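You operate a simulated robot arm through the tools that you are given. There is no shell and no other tool. Be economical: measure what you need, move in short steps, check, and stop when the job is done.

You run a simulated robot arm. Do the job below in one go: nothing can be reset, and whatever is moved stays where it is left.

JOB
Set the tilt mirror upright and clamp it there.
Fine: loosen both knobs first, and tighten both again after.

It is judged by the outcome, as a careful person would: the job done as asked, and still so three seconds after it is handed in. It fails if anything else is knocked over, pushed out of place, dropped, spilled or broken.

ROBOT AND FRAMES
A 6-joint arm with a two-finger parallel gripper, fixed in place. Base frame: the origin is at the foot of the arm, x ahead of it, y to its left, z up; the work surface is at about z = 860. Lengths are in mm, angles in rad, forces in N, time in s.
With the tool pointing down near the work surface it reaches from about 320 to 700 mm from the base axis. Its first joint turns from -2.897 to 2.897 rad. Payload 4.1 kg.
The TCP is the grasp point between the finger pads, 23 mm short of the fingertips. In the tool frame z runs along the fingers and y along their closing line. Largest opening 94 mm; finger width 38, thickness 10; the body of the gripper, 54 by 96 mm, starts 39 mm behind the TCP.
Orientation is that of the tool frame in the base frame, as a unit quaternion [w, x, y, z]. With the fingers straight down and closing along the base's y, the tool's x points along the base's -x, its y along +y and its z along -z.

CONTROLS
- The arm moves only by the tool servo_tool. Its argument "commands" is a list that holds one entry, the list of rows, each a list of 6 numbers: the shift along the tool's x, y, z in units of 30 mm (1.0 is 30 mm), then the turn, a rotation vector about the tool's x, y, z in units of 8 degrees (1.0 is 8 degrees). In form: [[[x, y, z, wx, wy, wz], ...]]. A call has 1 to 8 rows; each row shifts and turns the commanded pose from where the row before left it, along the tool's axes as they then stand. "fingers" is the gripper command, from -1 (shut) to 1 (fully open), values between in proportion, set as the call begins (left out, the last holds). A call with a number of a shift or a turn outside -1 to 1 is refused whole. Each row takes 0.2 s and may step no farther than 50 mm and 0.15 rad from the row before; otherwise, or with a gripper value out of range, the whole call is refused. Where a pose cannot be reached the arm comes as near as it can. A force on the tool above 50 N (or 10 N above the force at the start of the call, whichever is more), or a blocked arm, ends the call early, and 0.2 s more pass. The fingers move at their own pace (about 45 mm/s each) and stop on an object; they squeeze with about 41 N. The grip force told is the motor's: it shows also when the fingers shut on nothing. Time passes only in rows, and 0.2 s behind the last, so rows that do not move let the fingers close. It gives the time, the measured TCP pose, the force on the tool (base axes), the opening and the grip force at its end, in the units of the frame above (readings bear some noise), with the torque about the TCP (base axes, N m) and any sound that the robot's microphone picked up.
- Cameras (640 x 400 px; columns grow to the right, rows downward): "scene" is fixed at [49.6, -499.1, 1689.3]; the picture's right is [0.51, -0.86, 0.00], its down [-0.53, -0.32, -0.79] and it looks along [0.68, 0.40, -0.62] (base axes); focal length 309 px, centre (320, 200). "wrist" rides on the gripper at [86, 16, -75] in the tool frame; the picture's right is [-0.18, 0.98, 0.00], its down [-0.58, -0.11, -0.81] and it looks along [-0.79, -0.15, 0.59] (tool axes); focal length 243 px, centre (320, 200). There is no depth. A picture from a camera that has moved, and an enlarged one, comes with that camera's place and axes in the base frame and with its lens.
- camera(camera): a new picture of that camera. The clock stands still meanwhile.
- lift_body(by): slides the trunk up (or, below 0, down) by that many mm; the arm rides with it, the base frame stays. It gives what a move gives, with no picture.
- close_up(camera, box): a new picture of the part [left, top, right, bottom] of that camera's present view, enlarged. The clock stands still meanwhile.
- close_job(): hands the job in; it is judged then, once.

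Go step by step. Nothing tells you positions but the pictures and the camera data: compare them with the known pose of the tool, close in by small moves and look again before you grip or let go. The budget is 120 turns and 84 pictures, counting those below and the enlarged ones. Unless the task says otherwise, let go and move clear before handing in, and close with one line.

The tools are called as name(argument=value, ...) on one line, values as JSON. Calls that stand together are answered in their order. servo_tool: Moves the arm, as the interface text tells. Its arguments: {"type":"object","properties":{"commands":{"type":"array","items":{"type":"array","items":{"type":"array","items":{"type":"number"}}}},"fingers":{"type":"number"}},"required":["commands"]} The other tools are called the same way: lift_body (by) slides the trunk up or down; camera (camera) takes a picture; close_up (camera, box) takes an enlarged picture of a part of a camera's view; close_job () hands the job in.

At the start:

```text
time: 0.0
tool_pos: [290.2, 61.1, 1368.9]
orientation: [0.001, 0.001, 1.0, 0.0]
wrist_force: [0.2, -0.6, 0.2]
moment: [-0.01, 0.01, 0.02]
gripper_width: 93.9
grasp_force: 0.1
trunk travel left (down, up): [-490.0, 100.0]
```

scene: 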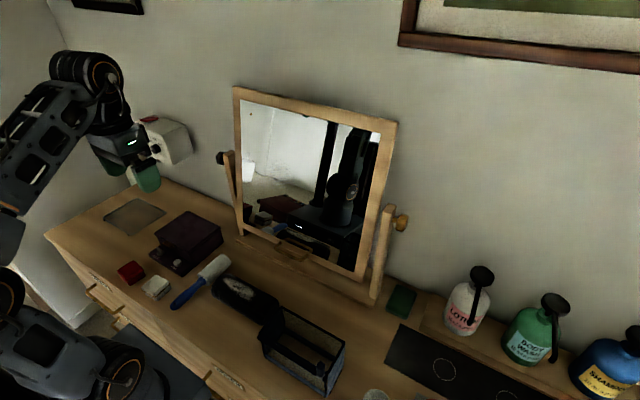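
wrist: 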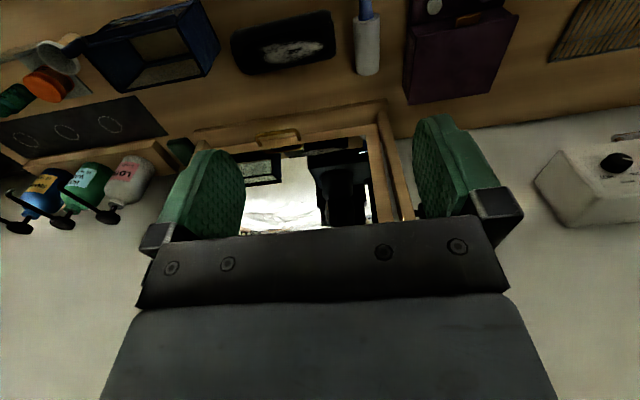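

I see a tilt mirror on a stand with a knob on each side post. I'll enlarge the view to measure the mirror and knobs.

close_up(camera="scene", box=[200, 70, 440, 320])

close_up(camera="scene", box=[360, 190, 430, 250])

close_up(camera="scene", box=[200, 130, 270, 190])

```text
1.60 times, centred on (320, 195) of scene
camera zoom: at [49.6, -499.1, 1689.3], right [0.51, -0.86, 0.0], down [-0.53, -0.32, -0.79], along [0.68, 0.4, -0.62], focal length 494 px, centre (320, 208)
```

zoom: 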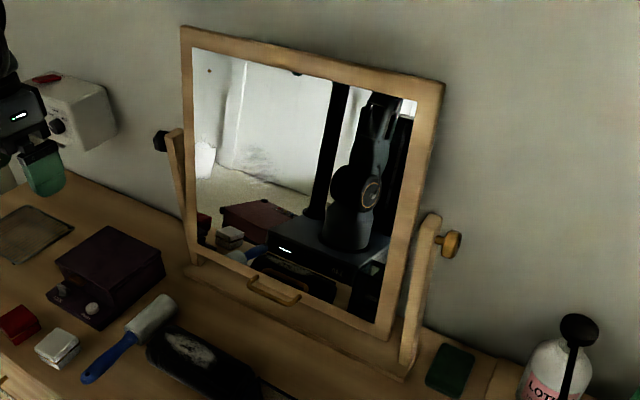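

```text
6.67 times, centred on (395, 220) of scene
camera zoom: at [49.6, -499.1, 1689.3], right [0.51, -0.86, 0.0], down [-0.53, -0.32, -0.79], along [0.68, 0.4, -0.62], focal length 2060 px, centre (-180, 67)
```

zoom: 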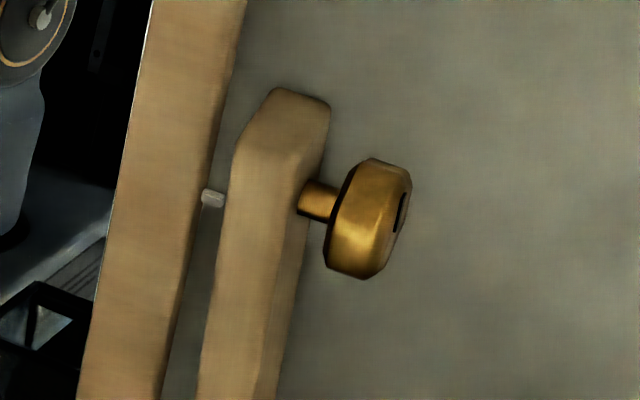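

```text
6.67 times, centred on (235, 160) of scene
camera zoom: at [49.6, -499.1, 1689.3], right [0.51, -0.86, 0.0], down [-0.53, -0.32, -0.79], along [0.68, 0.4, -0.62], focal length 2060 px, centre (887, 467)
```

zoom: 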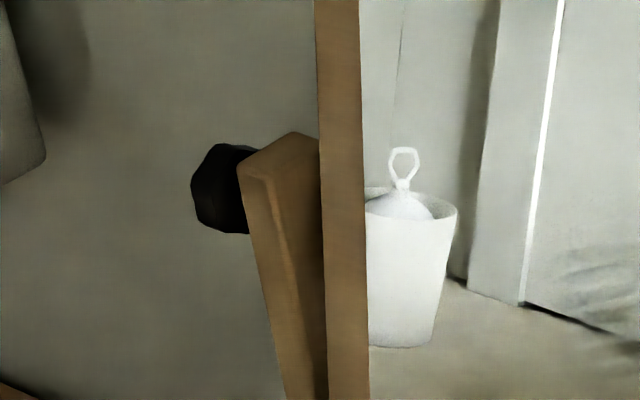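

The pivot axis runs along base y at about x≈614, z≈1196, with the brass knob near y≈-392 and the black one near y≈193. I'll point the gripper forward (+x) in front of the mirror so I can pinch a knob across its diameter and look at it.

servo_tool(commands=[[[-1, 0, 0, 0, 0, 0], [-1, 0, 0, 0, 0, 0], [0, 0, 0, 0, -1, 0], [0, 0, 0, 0, -1, 0], [0, 0, 0, 0, -1, 0], [0, 0, 0, 0, -1, 0]]])

```text
time: 1.4
tool_pos: [350.9, 64.1, 1370.5]
orientation: [0.278, 0.0, 0.961, 0.0]
wrist_force: [0.1, -0.7, 0.3]
moment: [0.0, -0.01, 0.0]
gripper_width: 94.1
grasp_force: 0.0
trunk travel left (down, up): [-490.0, 100.0]
```

The turn is going well. I'll carry on to horizontal.

servo_tool(commands=[[[0, 0, 0, 0, -1, 0], [0, 0, 0, 0, -1, 0], [0, 0, 0, 0, -1, 0], [0, 0, 0, 0, -1, 0], [0, 0, 0, 0, -1, 0], [0, 0, 0, 0, -1, 0], [0, 0, 0, 0, -1, 0], [0, 0, 0, 0, -0.25, 0]]])

camera(camera="scene")

```text
time: 3.4
tool_pos: [376.9, 77.7, 1336.9]
orientation: [0.677, -0.018, 0.736, -0.016]
wrist_force: [0.4, 1.5, -0.1]
moment: [-0.03, 0.03, -0.02]
gripper_width: 94.3
grasp_force: 0.1
trunk travel left (down, up): [-490.0, 100.0]
stopped in row 8: the arm was blocked; the commanded pose is now the measured one
```

```text
78 pictures are left
```

scene: 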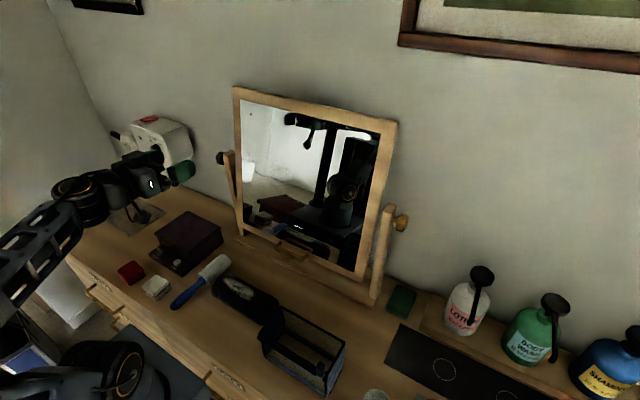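

Nearly horizontal; the arm was just folded too tightly. I'll move forward a little and to the left, then roll about the tool axis toward the left knob's pose.

servo_tool(commands=[[[0, 1, 0.7, 0, 0, 0], [0, 1, 0.7, 0, 0, 0], [0, 0, 0, 0, 0, 1], [0, 0, 0, 0, 0, 1], [0, 0, 0, 0, 0, 1], [0, 0, 0, 0, 0, 1], [0, 0, 0, 0, 0, 1], [0, 0, 0, 0, 0, 1]]])

servo_tool(commands=[[[0, 0, 0, 0, 0, 1], [0, 0, 0, 0, 0, 1], [0, 0, 0, 0, 0, 1], [0, 0, 0, 0, 0, 1], [0, 0, 0, 0, 0, 1], [0, 0, 0, 0, 0, 0.25]]])

lift_body(by=-100)

camera(camera="wrist")

```text
time: 5.2
tool_pos: [416.5, 138.2, 1336.0]
orientation: [0.626, 0.285, 0.677, 0.262]
wrist_force: [0.5, 0.5, -0.3]
moment: [-0.01, -0.02, 0.01]
gripper_width: 94.1
grasp_force: 0.0
trunk travel left (down, up): [-490.0, 100.0]
```

```text
time: 6.6
tool_pos: [410.0, 127.8, 1365.2]
orientation: [0.488, 0.508, 0.532, 0.469]
wrist_force: [1.0, 0.2, 0.3]
moment: [-0.02, 0.0, -0.05]
gripper_width: 94.0
grasp_force: 0.1
out of reach, approached as far as the arm can: row 5, 6
trunk travel left (down, up): [-490.0, 100.0]
```

```text
time: 7.9
tool_pos: [409.4, 126.7, 1264.6]
orientation: [0.489, 0.508, 0.533, 0.467]
wrist_force: [-0.2, -0.2, 0.2]
moment: [-0.01, -0.01, 0.0]
gripper_width: 94.3
grasp_force: 0.1
trunk travel left (down, up): [-390.0, 200.0]
```

```text
77 pictures are left
camera wrist: at [336.3, 214.0, 1282.5], right [0.08, -0.14, 0.99], down [-0.81, -0.59, -0.01], along [0.58, -0.8, -0.16], focal length 243 px, centre (320, 200)
```

wrist: 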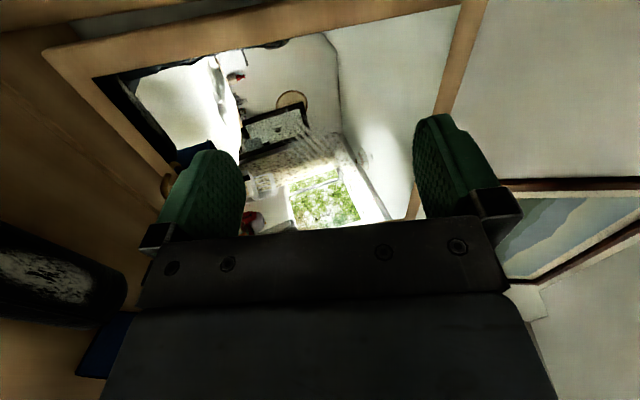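

The left knob will be ahead and left of the tool. I'll align the orientation and move toward it, staying outside the post.

servo_tool(commands=[[[0.6, -0.6, 0.6, -0.61, 0, 0.34], [0.9, -0.6, 0.6, 0, 0, 0], [0.9, -0.6, 0.6, 0, 0, 0], [0.9, -0.5, 0.6, 0, 0, 0]]])

camera(camera="wrist")

camera(camera="scene")

```text
time: 8.9
tool_pos: [463.1, 183.4, 1330.2]
orientation: [0.498, 0.499, 0.505, 0.498]
wrist_force: [-0.3, 1.2, 0.6]
moment: [-0.01, 0.02, 0.03]
gripper_width: 93.8
grasp_force: 0.1
out of reach, approached as far as the arm can: row 1, 2, 3, 4
trunk travel left (down, up): [-390.0, 200.0]
```

```text
76 pictures are left
camera wrist: at [387.7, 269.2, 1345.3], right [0.01, -0.18, 0.98], down [-0.8, -0.59, -0.1], along [0.59, -0.79, -0.15], focal length 243 px, centre (320, 200)
```

wrist: 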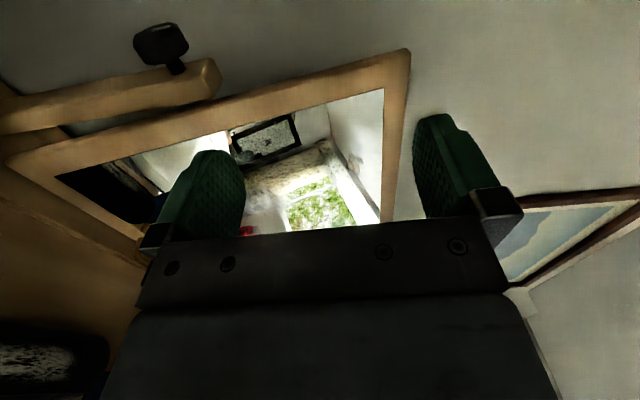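

```text
75 pictures are left
```

scene: 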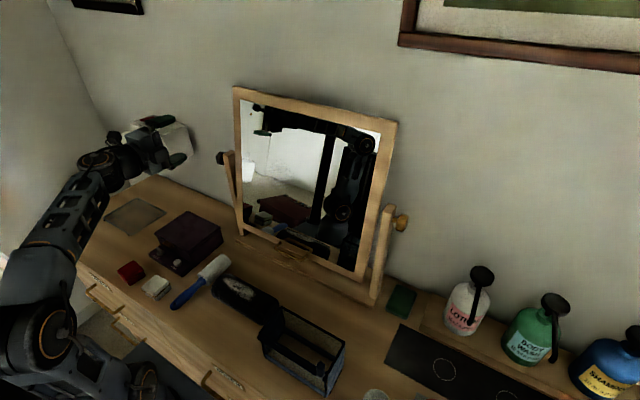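

The black knob is visible, and triangulates to about (611, 203, 1196). I'll lower the trunk to bring the tool to that height without changing the arm's shape.

lift_body(by=-134)

close_up(camera="wrist", box=[120, 0, 420, 190])

camera(camera="scene")

```text
time: 10.6
tool_pos: [461.9, 182.7, 1196.4]
orientation: [0.498, 0.5, 0.505, 0.497]
wrist_force: [0.5, -0.7, 0.1]
moment: [0.03, -0.01, 0.02]
gripper_width: 94.2
grasp_force: 0.1
trunk travel left (down, up): [-256.0, 334.0]
```

```text
2.11 times, centred on (270, 95) of wrist
camera zoom: at [387.2, 268.6, 1211.7], right [0.01, -0.18, 0.98], down [-0.8, -0.59, -0.1], along [0.59, -0.79, -0.15], focal length 511 px, centre (425, 421)
```

zoom: 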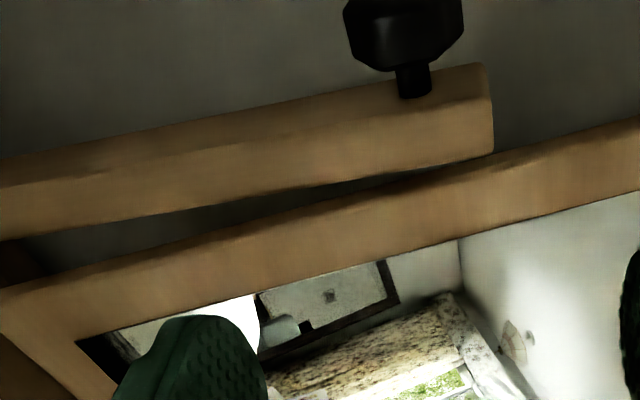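

```text
73 pictures are left
```

scene: 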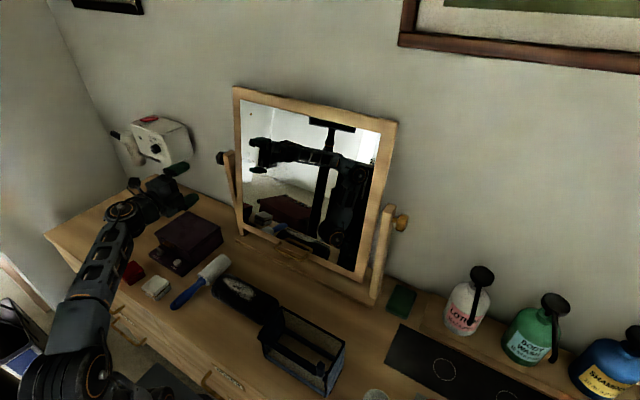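

The knob spans roughly y 195–217, is about 42 mm across, and sits on a short stem off the post. I'll shift outboard so the fingers clear the post and look again.

servo_tool(commands=[[[0.5, 0, 0.6, 0, 0, 0], [0.5, 0, 0.6, 0, 0, 0]]])

camera(camera="wrist")

```text
time: 11.2
tool_pos: [499.8, 213.3, 1196.3]
orientation: [0.498, 0.5, 0.505, 0.497]
wrist_force: [-0.1, -0.1, -1.1]
moment: [0.01, -0.02, 0.02]
gripper_width: 94.2
grasp_force: 0.1
trunk travel left (down, up): [-256.0, 334.0]
```

```text
72 pictures are left
camera wrist: at [423.8, 299.6, 1212.8], right [0.01, -0.18, 0.98], down [-0.8, -0.59, -0.09], along [0.59, -0.79, -0.15], focal length 243 px, centre (320, 200)
```

wrist: 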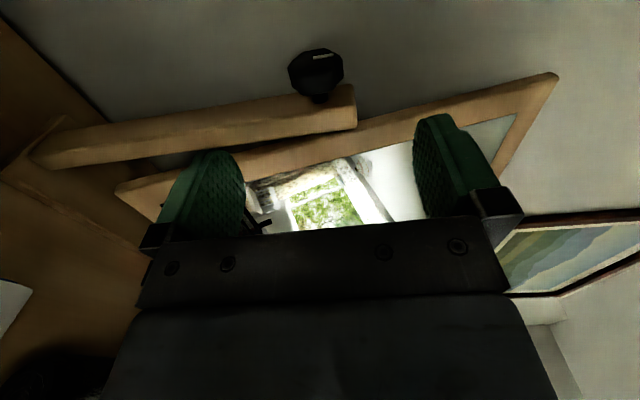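

close_up(camera="wrist", box=[260, 30, 380, 110])

```text
5.00 times, centred on (320, 70) of wrist
camera zoom: at [423.8, 299.6, 1212.8], right [0.01, -0.18, 0.98], down [-0.8, -0.59, -0.09], along [0.59, -0.79, -0.15], focal length 1213 px, centre (320, 850)
```

zoom: 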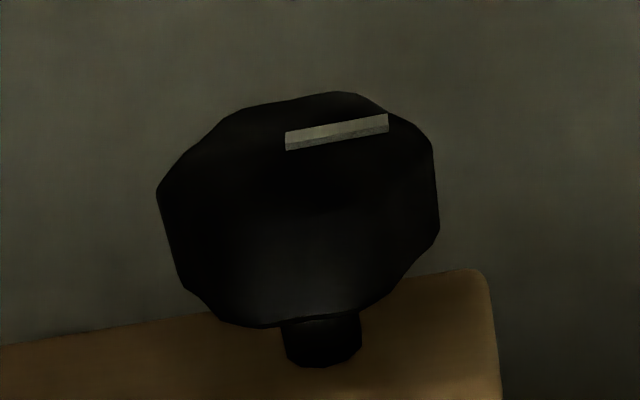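

The black knob carries a white pointer now pointing up, which is a handy turn gauge. Knob centre is about (616, 207, 1191); I'll advance most of the way and check.

servo_tool(commands=[[[0, -0.17, 0.9, 0, 0, 0], [0, 0, 0.9, 0, 0, 0], [0, 0, 0.9, 0, 0, 0]]])

camera(camera="wrist")

close_up(camera="scene", box=[170, 110, 290, 190])

```text
time: 11.9
tool_pos: [582.2, 212.5, 1191.4]
orientation: [0.498, 0.499, 0.506, 0.498]
wrist_force: [0.9, 0.5, 1.1]
moment: [0.0, -0.02, 0.03]
gripper_width: 94.1
grasp_force: 0.1
out of reach, approached as far as the arm can: row 1
trunk travel left (down, up): [-256.0, 334.0]
```

```text
70 pictures are left
camera wrist: at [505.9, 298.7, 1207.8], right [0.01, -0.18, 0.98], down [-0.8, -0.59, -0.1], along [0.59, -0.79, -0.15], focal length 243 px, centre (320, 200)
```

wrist: 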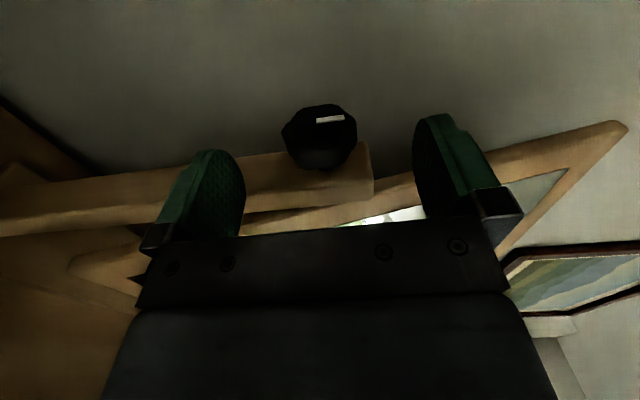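

```text
5.00 times, centred on (230, 150) of scene
camera zoom: at [49.6, -499.1, 1689.3], right [0.51, -0.86, 0.0], down [-0.53, -0.32, -0.79], along [0.68, 0.4, -0.62], focal length 1545 px, centre (770, 450)
```

zoom: 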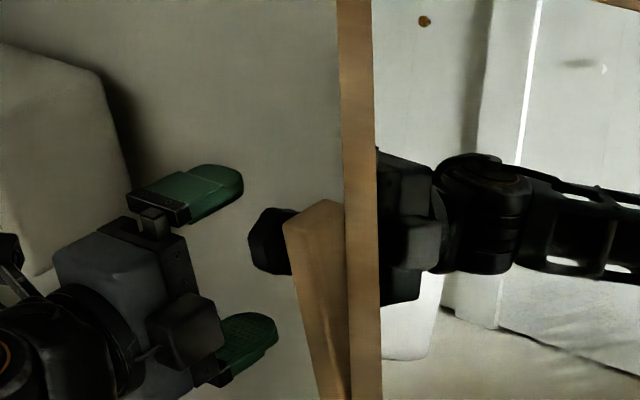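

Triangulated knob centre: (618, 208, 1190), well inside the fingers' line. I'll advance the remaining 35 mm and close.

servo_tool(commands=[[[0.0, 0, 0.6, 0, 0, 0], [0, 0, 0.57, 0, 0, 0]]])

camera(camera="wrist")

```text
time: 12.6
tool_pos: [614.4, 212.9, 1192.4]
orientation: [0.498, 0.499, 0.505, 0.497]
wrist_force: [-0.5, 0.8, 0.5]
moment: [-0.04, 0.01, 0.01]
gripper_width: 94.3
grasp_force: 0.0
trunk travel left (down, up): [-256.0, 334.0]
```

```text
68 pictures are left
camera wrist: at [540.0, 299.3, 1207.6], right [0.01, -0.18, 0.98], down [-0.8, -0.59, -0.1], along [0.59, -0.79, -0.15], focal length 243 px, centre (320, 200)
```

wrist: 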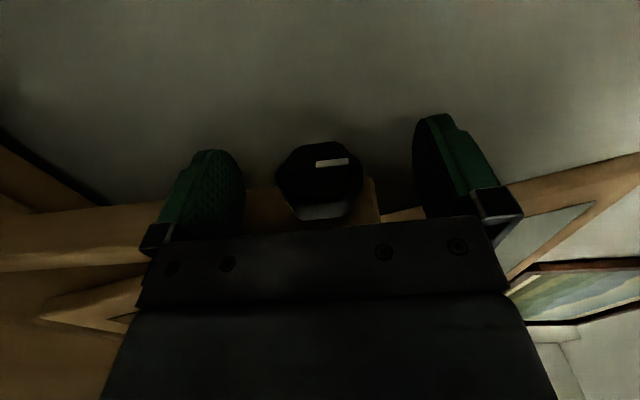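

The fingers straddle the knob evenly, clear of the post. Closing on it.

servo_tool(commands=[[[0, 0, 0, 0, 0, 0], [0, 0, 0, 0, 0, 0], [0, 0, 0, 0, 0, 0], [0, 0, 0, 0, 0, 0]]], fingers=-1)

camera(camera="wrist")

```text
time: 13.6
tool_pos: [614.1, 212.8, 1190.2]
orientation: [0.497, 0.501, 0.505, 0.497]
wrist_force: [-5.7, -1.2, -12.8]
moment: [0.11, 0.19, -0.26]
gripper_width: 41.7
grasp_force: 42.2
trunk travel left (down, up): [-256.0, 334.0]
```

```text
67 pictures are left
camera wrist: at [540.2, 299.3, 1206.3], right [0.01, -0.18, 0.98], down [-0.81, -0.58, -0.1], along [0.59, -0.79, -0.15], focal length 243 px, centre (320, 200)
```

wrist: 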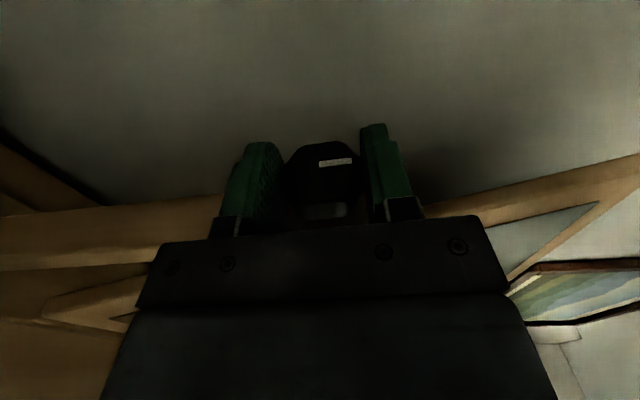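

I have the knob (41.7 mm, 42 N). Now turning it counter-clockwise as seen from outside (+y rotation) to loosen it, watching torque and sound.

servo_tool(commands=[[[0, -0.06, 0, 0.5, 0, 0], [0, 0, 0, 0.5, 0, 0]]])

servo_tool(commands=[[[0, 0, 0, 1, 0, 0], [0, 0, 0, 1, 0, 0]]])

camera(camera="wrist")

```text
time: 14.2
tool_pos: [615.6, 212.4, 1191.1]
orientation: [0.461, 0.534, 0.537, 0.462]
wrist_force: [2.0, 3.9, -1.0]
moment: [0.32, 0.0, -1.07]
gripper_width: 41.6
grasp_force: 45.1
trunk travel left (down, up): [-256.0, 334.0]
```

```text
time: 14.8
tool_pos: [615.2, 212.5, 1193.9]
orientation: [0.384, 0.591, 0.596, 0.385]
wrist_force: [16.7, 8.8, 21.5]
moment: [-0.39, -0.23, -0.59]
gripper_width: 41.6
grasp_force: 44.8
trunk travel left (down, up): [-256.0, 334.0]
```

```text
66 pictures are left
camera wrist: at [553.4, 299.6, 1237.9], right [0.4, -0.18, 0.9], down [-0.78, -0.59, 0.23], along [0.48, -0.79, -0.37], focal length 243 px, centre (320, 200)
```

wrist: 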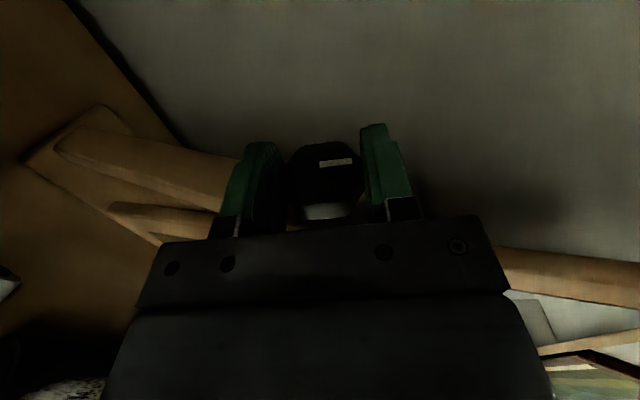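

The knob turns with the gripper (the pointer stays fixed relative to the fingers). I'll relieve the built-up side force and continue turning.

servo_tool(commands=[[[0, 0.08, 0.02, 0.5, 0, 0], [0, 0.02, 0, 1, 0, 0], [0, 0.02, 0, 1, 0, 0]]])

```text
time: 15.4
tool_pos: [614.8, 213.0, 1195.9]
orientation: [0.337, 0.616, 0.625, 0.341]
wrist_force: [19.9, 8.4, 10.6]
moment: [-0.52, -0.19, -0.11]
gripper_width: 41.2
grasp_force: 45.3
out of reach, approached as far as the arm can: row 2, 3
trunk travel left (down, up): [-256.0, 334.0]
stopped in row 3: the force on the tool passed its limit at 83 N (the readings are from after the stop); the commanded pose is now the measured one
```

The arm hit its reach limit at this trunk height and force spiked. I'll release, then check that the stand hasn't moved.

servo_tool(commands=[[[0, 0, 0, 0, 0, 0], [0, 0, 0, 0, 0, 0], [0, 0, 0, 0, 0, 0]]], fingers=1)

camera(camera="scene")

camera(camera="wrist")

```text
time: 16.2
tool_pos: [613.7, 211.0, 1195.9]
orientation: [0.337, 0.618, 0.623, 0.34]
wrist_force: [0.4, -0.1, 0.5]
moment: [-0.02, -0.01, 0.0]
gripper_width: 94.1
grasp_force: 0.0
trunk travel left (down, up): [-256.0, 334.0]
```

```text
65 pictures are left
```

scene: 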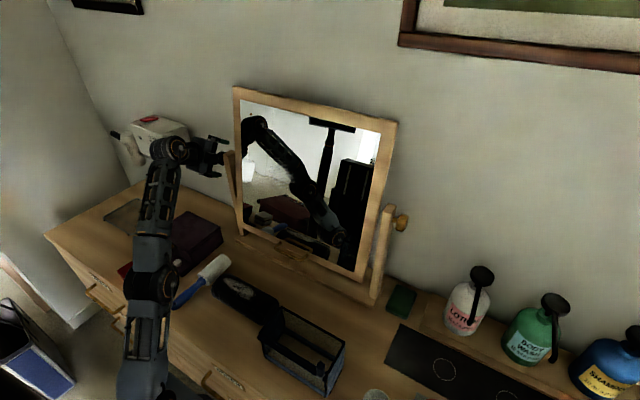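

```text
64 pictures are left
camera wrist: at [557.6, 297.4, 1249.9], right [0.54, -0.18, 0.83], down [-0.73, -0.59, 0.35], along [0.42, -0.79, -0.45], focal length 243 px, centre (320, 200)
```

wrist: 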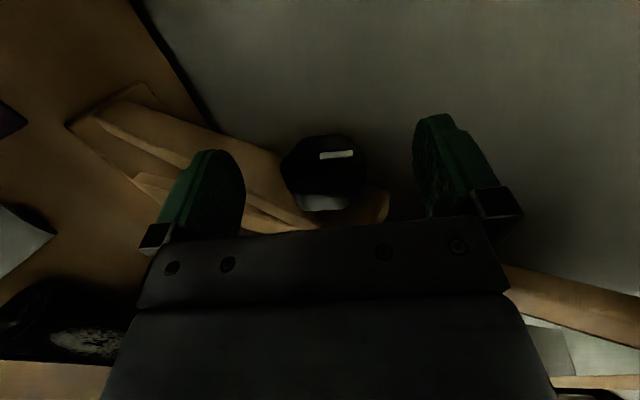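

Stand and mirror are unmoved, and the knob has turned about 33°. I'll back off, raise the trunk and come in from a steeper angle, where there should be a longer turning stroke.

servo_tool(commands=[[[0, 0, -0.9, 0, 0, 0], [0, 0, -0.9, 0, 0, 0], [0, 0, -0.9, 0, 0, 0]]])

lift_body(by=150)

servo_tool(commands=[[[0, 0, 0, 1, 0, 0], [0, 0, 0, 1, 0, 0], [0, 0, 0, 1, 0, 0]]])

```text
time: 17.0
tool_pos: [543.5, 210.6, 1241.0]
orientation: [0.336, 0.618, 0.625, 0.34]
wrist_force: [0.9, -0.3, 0.5]
moment: [-0.01, 0.01, -0.01]
gripper_width: 93.9
grasp_force: 0.1
trunk travel left (down, up): [-256.0, 334.0]
```

```text
time: 18.7
tool_pos: [544.7, 210.8, 1389.4]
orientation: [0.337, 0.618, 0.624, 0.34]
wrist_force: [-0.5, 0.3, 0.1]
moment: [0.02, 0.01, -0.03]
gripper_width: 94.3
grasp_force: 0.1
trunk travel left (down, up): [-406.0, 184.0]
```

```text
time: 19.5
tool_pos: [510.2, 196.6, 1336.9]
orientation: [0.201, 0.673, 0.683, 0.202]
wrist_force: [0.5, 0.5, -0.1]
moment: [0.0, 0.02, -0.02]
gripper_width: 94.0
grasp_force: 0.0
out of reach, approached as far as the arm can: row 1, 2, 3
trunk travel left (down, up): [-406.0, 184.0]
```

Pitch is now about 57° down. I'll move in line with the knob, still 70 mm short of it.

servo_tool(commands=[[[0.13, 0.09, 0.92, 0, 0, 0], [0.13, 0.09, 0.92, 0, 0, 0], [0.13, 0.09, 0.92, 0, 0, 0], [0.13, 0.09, 0.92, 0, 0, 0]]])

camera(camera="wrist")

```text
time: 20.5
tool_pos: [579.8, 213.0, 1251.7]
orientation: [0.2, 0.673, 0.682, 0.203]
wrist_force: [-0.5, 0.1, 0.6]
moment: [-0.01, -0.06, -0.04]
gripper_width: 93.8
grasp_force: 0.0
trunk travel left (down, up): [-406.0, 184.0]
```

```text
63 pictures are left
camera wrist: at [550.6, 299.4, 1322.0], right [0.82, -0.17, 0.54], down [-0.53, -0.59, 0.62], along [0.21, -0.79, -0.58], focal length 243 px, centre (320, 200)
```

wrist: 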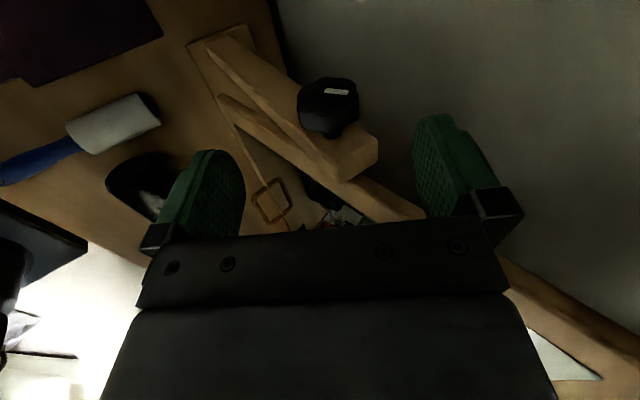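

close_up(camera="wrist", box=[260, 60, 400, 150])

```text
4.44 times, centred on (330, 105) of wrist
camera zoom: at [550.6, 299.4, 1322.0], right [0.82, -0.17, 0.54], down [-0.53, -0.59, 0.62], along [0.21, -0.79, -0.58], focal length 1078 px, centre (276, 622)
```

zoom: 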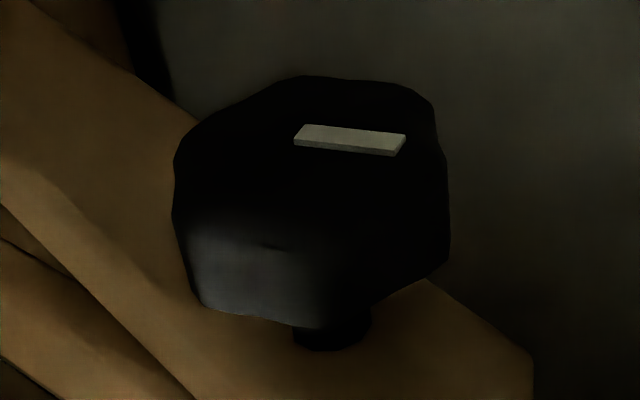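

The pointer confirms the knob has turned 29°. Now advancing to straddle the knob, then rolling back a few degrees at a time, fingers open, to find the available stroke here.

servo_tool(commands=[[[0, 0, 0.8, 0, 0, 0], [0, 0, 0.8, 0, 0, 0], [0, 0, 0.8, 0, 0, 0]]])

servo_tool(commands=[[[0, 0, 0, -1, 0, 0], [0, 0, 0, -1, 0, 0]]])

```text
time: 21.3
tool_pos: [620.4, 213.7, 1191.2]
orientation: [0.2, 0.674, 0.682, 0.202]
wrist_force: [0.2, 0.9, 0.0]
moment: [-0.04, 0.01, 0.0]
gripper_width: 94.1
grasp_force: 0.0
trunk travel left (down, up): [-406.0, 184.0]
```

```text
time: 21.9
tool_pos: [617.6, 212.3, 1190.7]
orientation: [0.293, 0.638, 0.647, 0.296]
wrist_force: [0.4, 0.1, 0.2]
moment: [0.0, -0.02, -0.02]
gripper_width: 93.9
grasp_force: 0.1
trunk travel left (down, up): [-406.0, 184.0]
```

servo_tool(commands=[[[0, 0, 0, -1, 0, 0], [0, 0, 0, -1, 0, 0]]])

```text
time: 22.5
tool_pos: [617.9, 213.7, 1191.5]
orientation: [0.378, 0.592, 0.6, 0.383]
wrist_force: [0.6, -0.6, 0.3]
moment: [-0.01, -0.01, -0.01]
gripper_width: 94.3
grasp_force: 0.0
trunk travel left (down, up): [-406.0, 184.0]
```

The arm reaches here at about 25° pitch, nearly aligned with the knob's flats. Gripping, then a long loosening stroke.

servo_tool(commands=[[[0, 0, 0, 0.3, 0, 0], [0, 0, 0, 0, 0, 0], [0, 0, 0, 0, 0, 0], [0, 0, 0, 0, 0, 0]]], fingers=-1)

servo_tool(commands=[[[0, 0, 0, 1, 0, 0], [0, 0, 0, 1, 0, 0], [0, 0, 0, 1, 0, 0]]])

```text
time: 23.5
tool_pos: [617.9, 213.1, 1192.0]
orientation: [0.367, 0.599, 0.607, 0.371]
wrist_force: [5.1, 0.6, 5.9]
moment: [-0.02, -0.06, 0.22]
gripper_width: 42.0
grasp_force: 42.2
trunk travel left (down, up): [-406.0, 184.0]
```

```text
time: 24.3
tool_pos: [621.1, 212.3, 1193.9]
orientation: [0.235, 0.662, 0.67, 0.239]
wrist_force: [19.4, 9.0, 25.6]
moment: [-0.58, -0.2, -0.45]
gripper_width: 41.8
grasp_force: 45.1
trunk travel left (down, up): [-406.0, 184.0]
```

Force along the finger-closing line says the knob's axis is ~3 mm to that side (and it pushes outward, consistent with unscrewing). I'll compensate and continue.

servo_tool(commands=[[[0.05, 0.12, 0, 0.3, 0, 0], [0, 0.02, 0, 0.7, 0, 0]]])

camera(camera="wrist")

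```text
time: 24.9
tool_pos: [620.3, 213.6, 1194.5]
orientation: [0.187, 0.678, 0.685, 0.188]
wrist_force: [1.2, -1.4, 16.7]
moment: [0.36, -0.02, 0.04]
gripper_width: 41.8
grasp_force: 45.0
trunk travel left (down, up): [-406.0, 184.0]
```

```text
61 pictures are left
camera wrist: at [595.3, 299.4, 1266.9], right [0.85, -0.18, 0.5], down [-0.5, -0.59, 0.64], along [0.18, -0.79, -0.58], focal length 243 px, centre (320, 200)
```

wrist: 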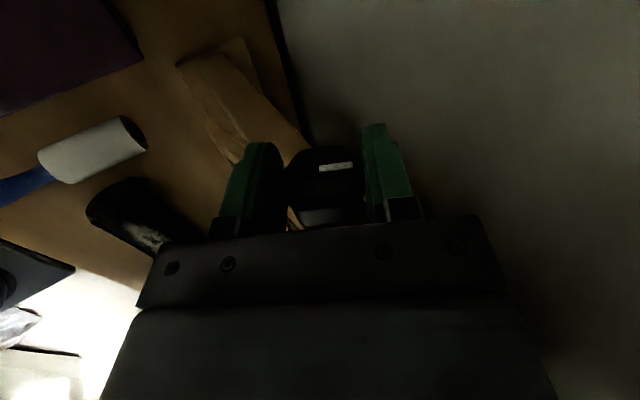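

servo_tool(commands=[[[0, 0.04, -0.03, 1, 0, 0], [0, 0.02, 0, 1, 0, 0]]])

```text
time: 25.4
tool_pos: [621.5, 212.8, 1195.1]
orientation: [0.15, 0.686, 0.695, 0.156]
wrist_force: [16.3, 6.2, 4.2]
moment: [-0.76, -0.08, -0.15]
gripper_width: 41.4
grasp_force: 44.9
out of reach, approached as far as the arm can: row 1, 2
trunk travel left (down, up): [-406.0, 184.0]
stopped in row 2: the force on the tool passed its limit at 74 N (the readings are from after the stop); the commanded pose is now the measured one
```

Reach limit again at about 65°. Releasing and checking pointer and mirror.

servo_tool(commands=[[[0, 0, 0, 0, 0, 0], [0, 0, 0, 0, 0, 0], [0, 0, 0, 0, 0, 0]]], fingers=1)

close_up(camera="wrist", box=[240, 110, 400, 230])

close_up(camera="scene", box=[200, 70, 440, 320])

```text
time: 26.1
tool_pos: [619.0, 211.7, 1196.2]
orientation: [0.149, 0.686, 0.695, 0.154]
wrist_force: [0.5, -0.1, 0.4]
moment: [0.0, 0.04, -0.02]
gripper_width: 94.2
grasp_force: 0.1
trunk travel left (down, up): [-406.0, 184.0]
```

```text
3.33 times, centred on (320, 170) of wrist
camera zoom: at [600.4, 297.7, 1270.1], right [0.89, -0.17, 0.41], down [-0.43, -0.59, 0.68], along [0.13, -0.79, -0.6], focal length 809 px, centre (320, 300)
```

zoom: 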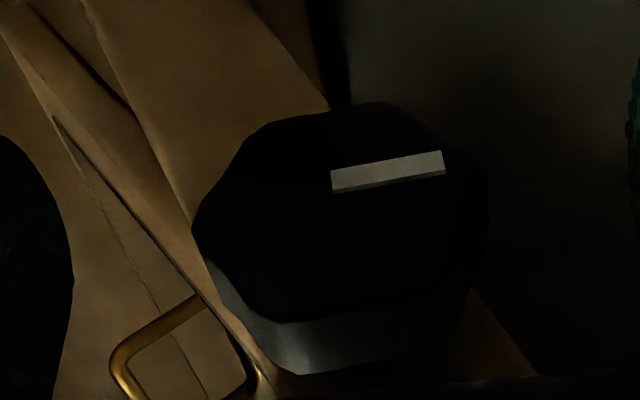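

```text
1.60 times, centred on (320, 195) of scene
camera zoom: at [49.6, -499.1, 1689.3], right [0.51, -0.86, 0.0], down [-0.53, -0.32, -0.79], along [0.68, 0.4, -0.62], focal length 494 px, centre (320, 208)
```

zoom: 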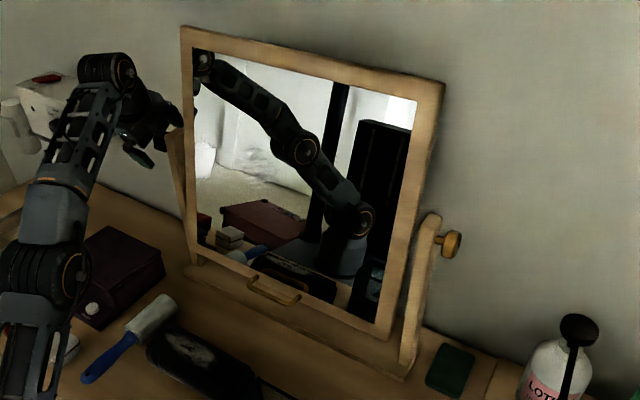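

Pointer now reads about 67°: real turning, everything else unmoved. Another ratchet stroke: rotate back with fingers open, regrip on the flats, turn again.

servo_tool(commands=[[[0.04, -0.03, 0.12, -1, 0, 0], [0, 0, 0, -1, 0, 0], [0, 0, 0, -1, 0, 0], [0, 0, 0, -1, 0, 0], [0, 0, 0, -1, 0, 0], [0, 0, 0, -0.3, 0, 0]]])

servo_tool(commands=[[[0, 0, 0, 0, 0, 0], [0, 0, 0, 0, 0, 0], [0, 0, 0, 0, 0, 0]]], fingers=-1)

```text
time: 27.6
tool_pos: [619.3, 213.9, 1191.6]
orientation: [0.387, 0.585, 0.592, 0.397]
wrist_force: [0.3, 0.0, 0.1]
moment: [-0.02, -0.02, -0.01]
gripper_width: 94.0
grasp_force: 0.0
trunk travel left (down, up): [-406.0, 184.0]
```

```text
time: 28.4
tool_pos: [619.1, 212.2, 1190.6]
orientation: [0.387, 0.585, 0.593, 0.396]
wrist_force: [-0.2, -0.5, 1.1]
moment: [0.01, -0.01, 0.05]
gripper_width: 41.6
grasp_force: 21.8
trunk travel left (down, up): [-406.0, 184.0]
```

servo_tool(commands=[[[0, 0, 0, 0, 0, 0], [0.01, 0.03, 0, 1, 0, 0], [0.01, 0.03, 0, 1, 0, 0]]])

servo_tool(commands=[[[0.01, 0.03, 0, 1, 0, 0], [0.01, 0.03, 0, 1, 0, 0]]])

```text
time: 29.1
tool_pos: [619.9, 213.8, 1193.5]
orientation: [0.301, 0.636, 0.641, 0.307]
wrist_force: [-5.7, -2.1, -6.4]
moment: [-0.07, 0.03, -1.03]
gripper_width: 41.3
grasp_force: 45.4
trunk travel left (down, up): [-406.0, 184.0]
```

```text
time: 29.8
tool_pos: [620.9, 214.7, 1193.4]
orientation: [0.21, 0.669, 0.679, 0.216]
wrist_force: [-9.2, -3.9, -12.1]
moment: [-0.15, -0.64, -0.15]
gripper_width: 41.4
grasp_force: 45.0
trunk travel left (down, up): [-406.0, 184.0]
```

About 100° turned now, with a bit more resistance. Release and look.

servo_tool(commands=[[[0, 0, 0, 0, 0, 0], [0, 0, 0, 0, 0, 0], [0, 0, 0, 0, 0, 0]]], fingers=1)

close_up(camera="wrist", box=[240, 110, 400, 230])

```text
time: 30.6
tool_pos: [620.1, 214.5, 1194.2]
orientation: [0.211, 0.669, 0.678, 0.217]
wrist_force: [-0.1, 0.2, -0.1]
moment: [0.02, -0.03, 0.0]
gripper_width: 93.7
grasp_force: 0.0
trunk travel left (down, up): [-406.0, 184.0]
```

```text
3.33 times, centred on (320, 170) of wrist
camera zoom: at [590.2, 300.1, 1265.2], right [0.81, -0.18, 0.57], down [-0.55, -0.59, 0.59], along [0.23, -0.79, -0.57], focal length 809 px, centre (320, 300)
```

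zoom: 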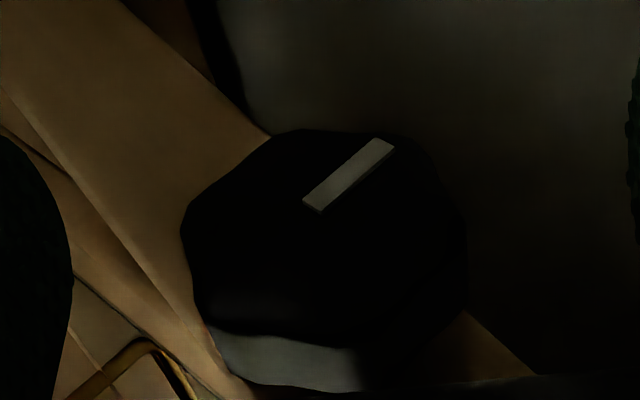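

Pointer at about 96°. One more stroke for safety: try rotating back to ~6° pitch so the flats line up.

servo_tool(commands=[[[0, -0.02, 0.06, -1, 0, 0], [0, 0, 0, -1, 0, 0], [0, 0, 0, -1, 0, 0], [0, 0, 0, -1, 0, 0], [0, 0, 0, -1, 0, 0]]])

servo_tool(commands=[[[0, 0, 0, -1, 0, 0]]])

```text
time: 31.8
tool_pos: [624.5, 215.3, 1201.1]
orientation: [0.425, 0.557, 0.566, 0.435]
wrist_force: [-0.3, 0.1, -0.5]
moment: [-0.01, 0.02, 0.0]
gripper_width: 94.1
grasp_force: 0.0
out of reach, approached as far as the arm can: row 5
trunk travel left (down, up): [-406.0, 184.0]
```

```text
time: 32.1
tool_pos: [638.8, 215.9, 1213.7]
orientation: [0.439, 0.548, 0.558, 0.442]
wrist_force: [0.6, -0.5, -8.2]
moment: [0.15, -0.12, -0.07]
gripper_width: 94.1
grasp_force: 0.0
out of reach, approached as far as the arm can: row 1
trunk travel left (down, up): [-406.0, 184.0]
stopped in row 1: the force on the tool passed its limit at 80 N (the readings are from after the stop); the commanded pose is now the measured one
```

Hit the joint limit and brushed something. I'll back straight away from the knob and check.

servo_tool(commands=[[[0, 0, -0.5, 0.5, 0, 0], [0, 0, -0.8, 0.5, 0, 0], [0, 0, -1, 0, 0, 0], [0, 0, -1, 0, 0, 0]]])

camera(camera="wrist")

camera(camera="scene")

```text
time: 33.1
tool_pos: [543.1, 214.2, 1246.4]
orientation: [0.401, 0.577, 0.587, 0.402]
wrist_force: [0.4, -0.2, -0.5]
moment: [0.0, -0.02, 0.0]
gripper_width: 94.1
grasp_force: 0.0
trunk travel left (down, up): [-406.0, 184.0]
```

```text
57 pictures are left
camera wrist: at [478.7, 301.2, 1287.3], right [0.35, -0.18, 0.92], down [-0.79, -0.59, 0.19], along [0.51, -0.79, -0.34], focal length 243 px, centre (320, 200)
```

wrist: 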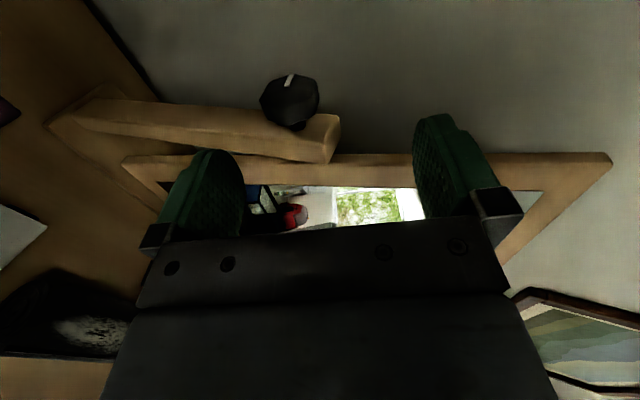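

```text
56 pictures are left
```

scene: 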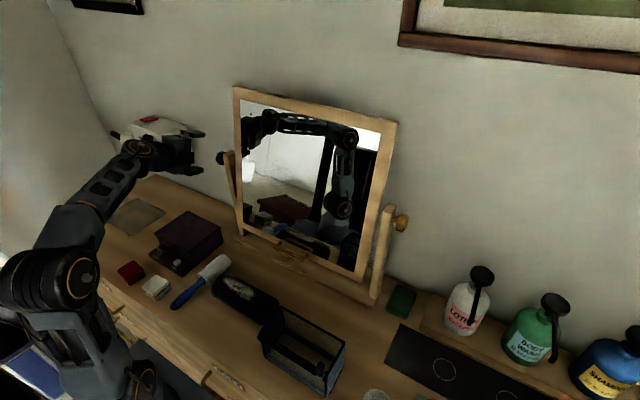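

All intact. I'll lower the trunk 70 mm to shift the arm's usable pitch range and level the tool for one more stroke.

lift_body(by=-70)

servo_tool(commands=[[[0, 0.2, 0, -1, 0, 0], [0, 0.2, 0, -1, 0, 0]]])

```text
time: 34.2
tool_pos: [544.8, 216.3, 1175.3]
orientation: [0.4, 0.578, 0.586, 0.403]
wrist_force: [0.2, 0.8, 0.1]
moment: [0.02, -0.02, 0.01]
gripper_width: 94.0
grasp_force: 0.0
trunk travel left (down, up): [-336.0, 254.0]
```

```text
time: 34.8
tool_pos: [554.6, 214.2, 1228.0]
orientation: [0.473, 0.518, 0.532, 0.475]
wrist_force: [0.2, -0.2, 0.5]
moment: [0.02, 0.0, 0.05]
gripper_width: 94.0
grasp_force: 0.1
out of reach, approached as far as the arm can: row 2
trunk travel left (down, up): [-336.0, 254.0]
```

lift_body(by=-36)

servo_tool(commands=[[[0, 0.0, 0.5, -0.1, 0, 0], [0, 0.1, 0.5, 0, 0, 0]]])

camera(camera="wrist")

```text
time: 35.6
tool_pos: [554.8, 212.9, 1191.4]
orientation: [0.473, 0.517, 0.532, 0.475]
wrist_force: [0.6, 0.6, 0.2]
moment: [0.02, 0.01, 0.04]
gripper_width: 94.0
grasp_force: 0.0
trunk travel left (down, up): [-300.0, 290.0]
```

```text
time: 36.2
tool_pos: [585.9, 213.7, 1193.5]
orientation: [0.477, 0.515, 0.528, 0.478]
wrist_force: [-0.3, 1.0, -0.3]
moment: [0.03, 0.04, 0.01]
gripper_width: 94.0
grasp_force: 0.0
trunk travel left (down, up): [-300.0, 290.0]
```

```text
55 pictures are left
camera wrist: at [511.2, 298.6, 1213.7], right [0.09, -0.17, 0.98], down [-0.8, -0.59, -0.03], along [0.59, -0.79, -0.19], focal length 243 px, centre (320, 200)
```

wrist: 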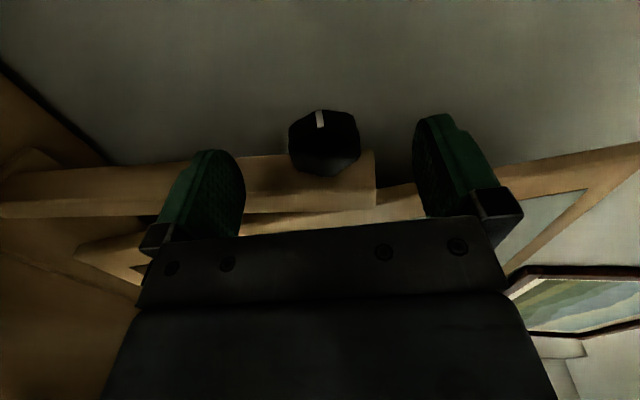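

servo_tool(commands=[[[0, 0.02, 0.57, 0, 0, 0], [0, 0.02, 0.57, 0, 0, 0]]])

servo_tool(commands=[[[0, 0, 0, 0, 0, 0], [0, 0, 0, 0, 0, 0], [0, 0, 0, 0, 0, 0], [0, 0, 0, 0, 0, 0]]], fingers=-1)

servo_tool(commands=[[[0.01, 0.02, 0, 1, 0, 0], [0.01, 0.03, 0, 1, 0, 0]]])

servo_tool(commands=[[[0.01, 0.02, 0, 1, 0, 0], [0.01, 0.03, 0, 1, 0, 0]]])

```text
time: 36.8
tool_pos: [621.1, 213.8, 1191.1]
orientation: [0.476, 0.515, 0.529, 0.478]
wrist_force: [0.1, 0.4, 0.7]
moment: [-0.01, 0.05, 0.0]
gripper_width: 93.7
grasp_force: 0.1
trunk travel left (down, up): [-300.0, 290.0]
```

```text
time: 37.8
tool_pos: [620.9, 212.8, 1190.3]
orientation: [0.477, 0.514, 0.529, 0.478]
wrist_force: [-2.2, -1.0, -2.6]
moment: [0.06, 0.01, 0.0]
gripper_width: 41.4
grasp_force: 42.6
trunk travel left (down, up): [-300.0, 290.0]
```

```text
time: 38.4
tool_pos: [622.6, 213.5, 1189.9]
orientation: [0.399, 0.577, 0.59, 0.398]
wrist_force: [3.7, -2.8, -7.8]
moment: [-0.03, -1.03, -0.41]
gripper_width: 41.3
grasp_force: 45.2
trunk travel left (down, up): [-300.0, 290.0]
```

```text
time: 39.0
tool_pos: [621.4, 214.7, 1191.4]
orientation: [0.316, 0.626, 0.641, 0.312]
wrist_force: [0.5, -6.7, -10.8]
moment: [-0.26, -0.72, -0.26]
gripper_width: 41.4
grasp_force: 45.3
trunk travel left (down, up): [-300.0, 290.0]
```

servo_tool(commands=[[[0, 0, 0, 0, 0, 0], [0, 0, 0, 0, 0, 0], [0, 0, 0, 0, 0, 0]]], fingers=1)

close_up(camera="wrist", box=[240, 110, 400, 230])

```text
time: 39.8
tool_pos: [620.6, 216.0, 1192.6]
orientation: [0.317, 0.626, 0.64, 0.313]
wrist_force: [0.2, -0.6, -1.2]
moment: [0.0, 0.05, -0.01]
gripper_width: 94.4
grasp_force: 0.1
trunk travel left (down, up): [-300.0, 290.0]
```

```text
3.33 times, centred on (320, 170) of wrist
camera zoom: at [569.4, 301.8, 1249.2], right [0.59, -0.17, 0.79], down [-0.7, -0.59, 0.41], along [0.4, -0.79, -0.47], focal length 809 px, centre (320, 300)
```

zoom: 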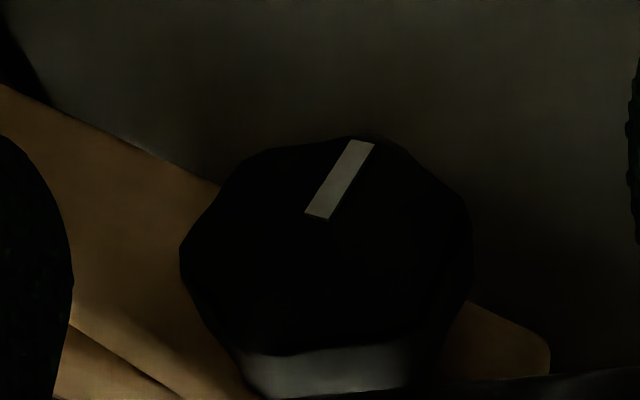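

The last grip slipped: the knob only went to ~103°, so there's a stop or resistance. I'll back off and compare the knob's stand-off from the post with the initial picture to confirm it moved outward (loosened).

servo_tool(commands=[[[0, 0, -1, 0, 0, 0], [0, 0, -1, 0, 0, 0], [0, 0, -1, 0, 0, 0]]])

close_up(camera="scene", box=[200, 130, 270, 190])

close_up(camera="wrist", box=[200, 30, 400, 180])

```text
time: 40.6
tool_pos: [549.3, 214.4, 1248.2]
orientation: [0.316, 0.625, 0.64, 0.315]
wrist_force: [0.6, 0.0, 0.4]
moment: [0.01, 0.01, -0.02]
gripper_width: 93.7
grasp_force: 0.1
trunk travel left (down, up): [-300.0, 290.0]
```

```text
6.67 times, centred on (235, 160) of scene
camera zoom: at [49.6, -499.1, 1689.3], right [0.51, -0.86, 0.0], down [-0.53, -0.32, -0.79], along [0.68, 0.4, -0.62], focal length 2060 px, centre (887, 467)
```

zoom: 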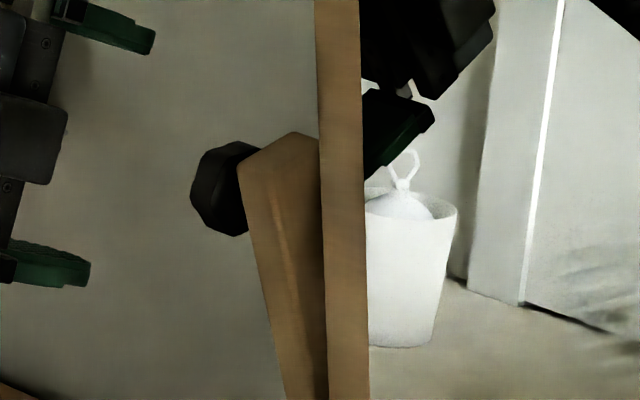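

```text
2.67 times, centred on (300, 105) of wrist
camera zoom: at [496.5, 301.8, 1303.8], right [0.59, -0.17, 0.79], down [-0.7, -0.59, 0.41], along [0.39, -0.79, -0.47], focal length 647 px, centre (373, 453)
```

zoom: 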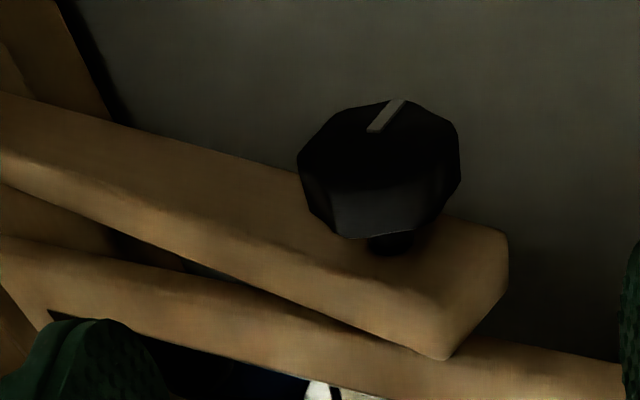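

No axial shift is visible (the knob just turns), and since it began clamped, ran freely ~100° and then met a stop, it's at its loose end. Now to the brass knob: I'll retreat from the mirror and cross over in front of it.

servo_tool(commands=[[[0, -0.55, -0.73, 0, 0, 0], [0, -0.55, -0.73, 0, 0, 0], [0, -0.55, -0.73, 0, 0, 0], [-1, -0.2, -0.3, 0, 0, 0], [-1, 0, 0, 0, 0, 0], [-1, 0, 0, 0, 0, 0], [-1, 0, 0, 0, 0, 0], [-1, 0, 0, 0, 0, 0]]])

servo_tool(commands=[[[-1, 0, 0, 0, 0, 0], [-1, 0, 0, 0, 0, 0], [-1, 0, 0, 0, 0, 0], [-1, 0, 0, 0, 0, 0], [-1, 0, 0, 0, 0, 0], [-1, 0, 0, 0, 0, 0], [-1, 0, 0, 0, 0, 0], [-1, 0, 0, 0, 0, 0]]])

camera(camera="scene")

```text
time: 42.4
tool_pos: [455.6, 62.6, 1249.0]
orientation: [0.316, 0.626, 0.64, 0.314]
wrist_force: [0.3, 0.6, 0.2]
moment: [-0.01, 0.0, -0.02]
gripper_width: 94.0
grasp_force: 0.0
trunk travel left (down, up): [-300.0, 290.0]
```

```text
time: 44.2
tool_pos: [459.4, -177.7, 1252.3]
orientation: [0.317, 0.626, 0.64, 0.314]
wrist_force: [-0.2, 0.2, 0.0]
moment: [0.0, 0.02, -0.02]
gripper_width: 94.1
grasp_force: 0.1
trunk travel left (down, up): [-300.0, 290.0]
```

```text
51 pictures are left
```

scene: 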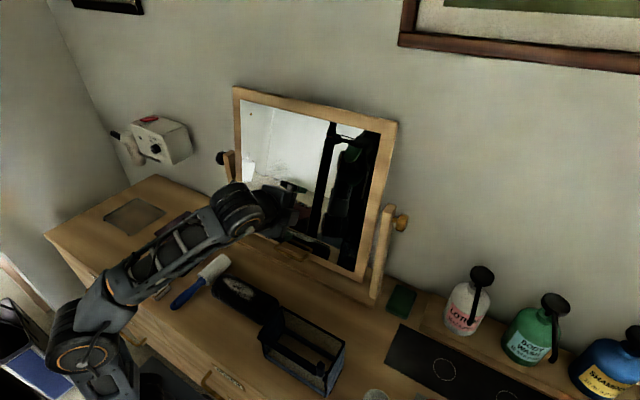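

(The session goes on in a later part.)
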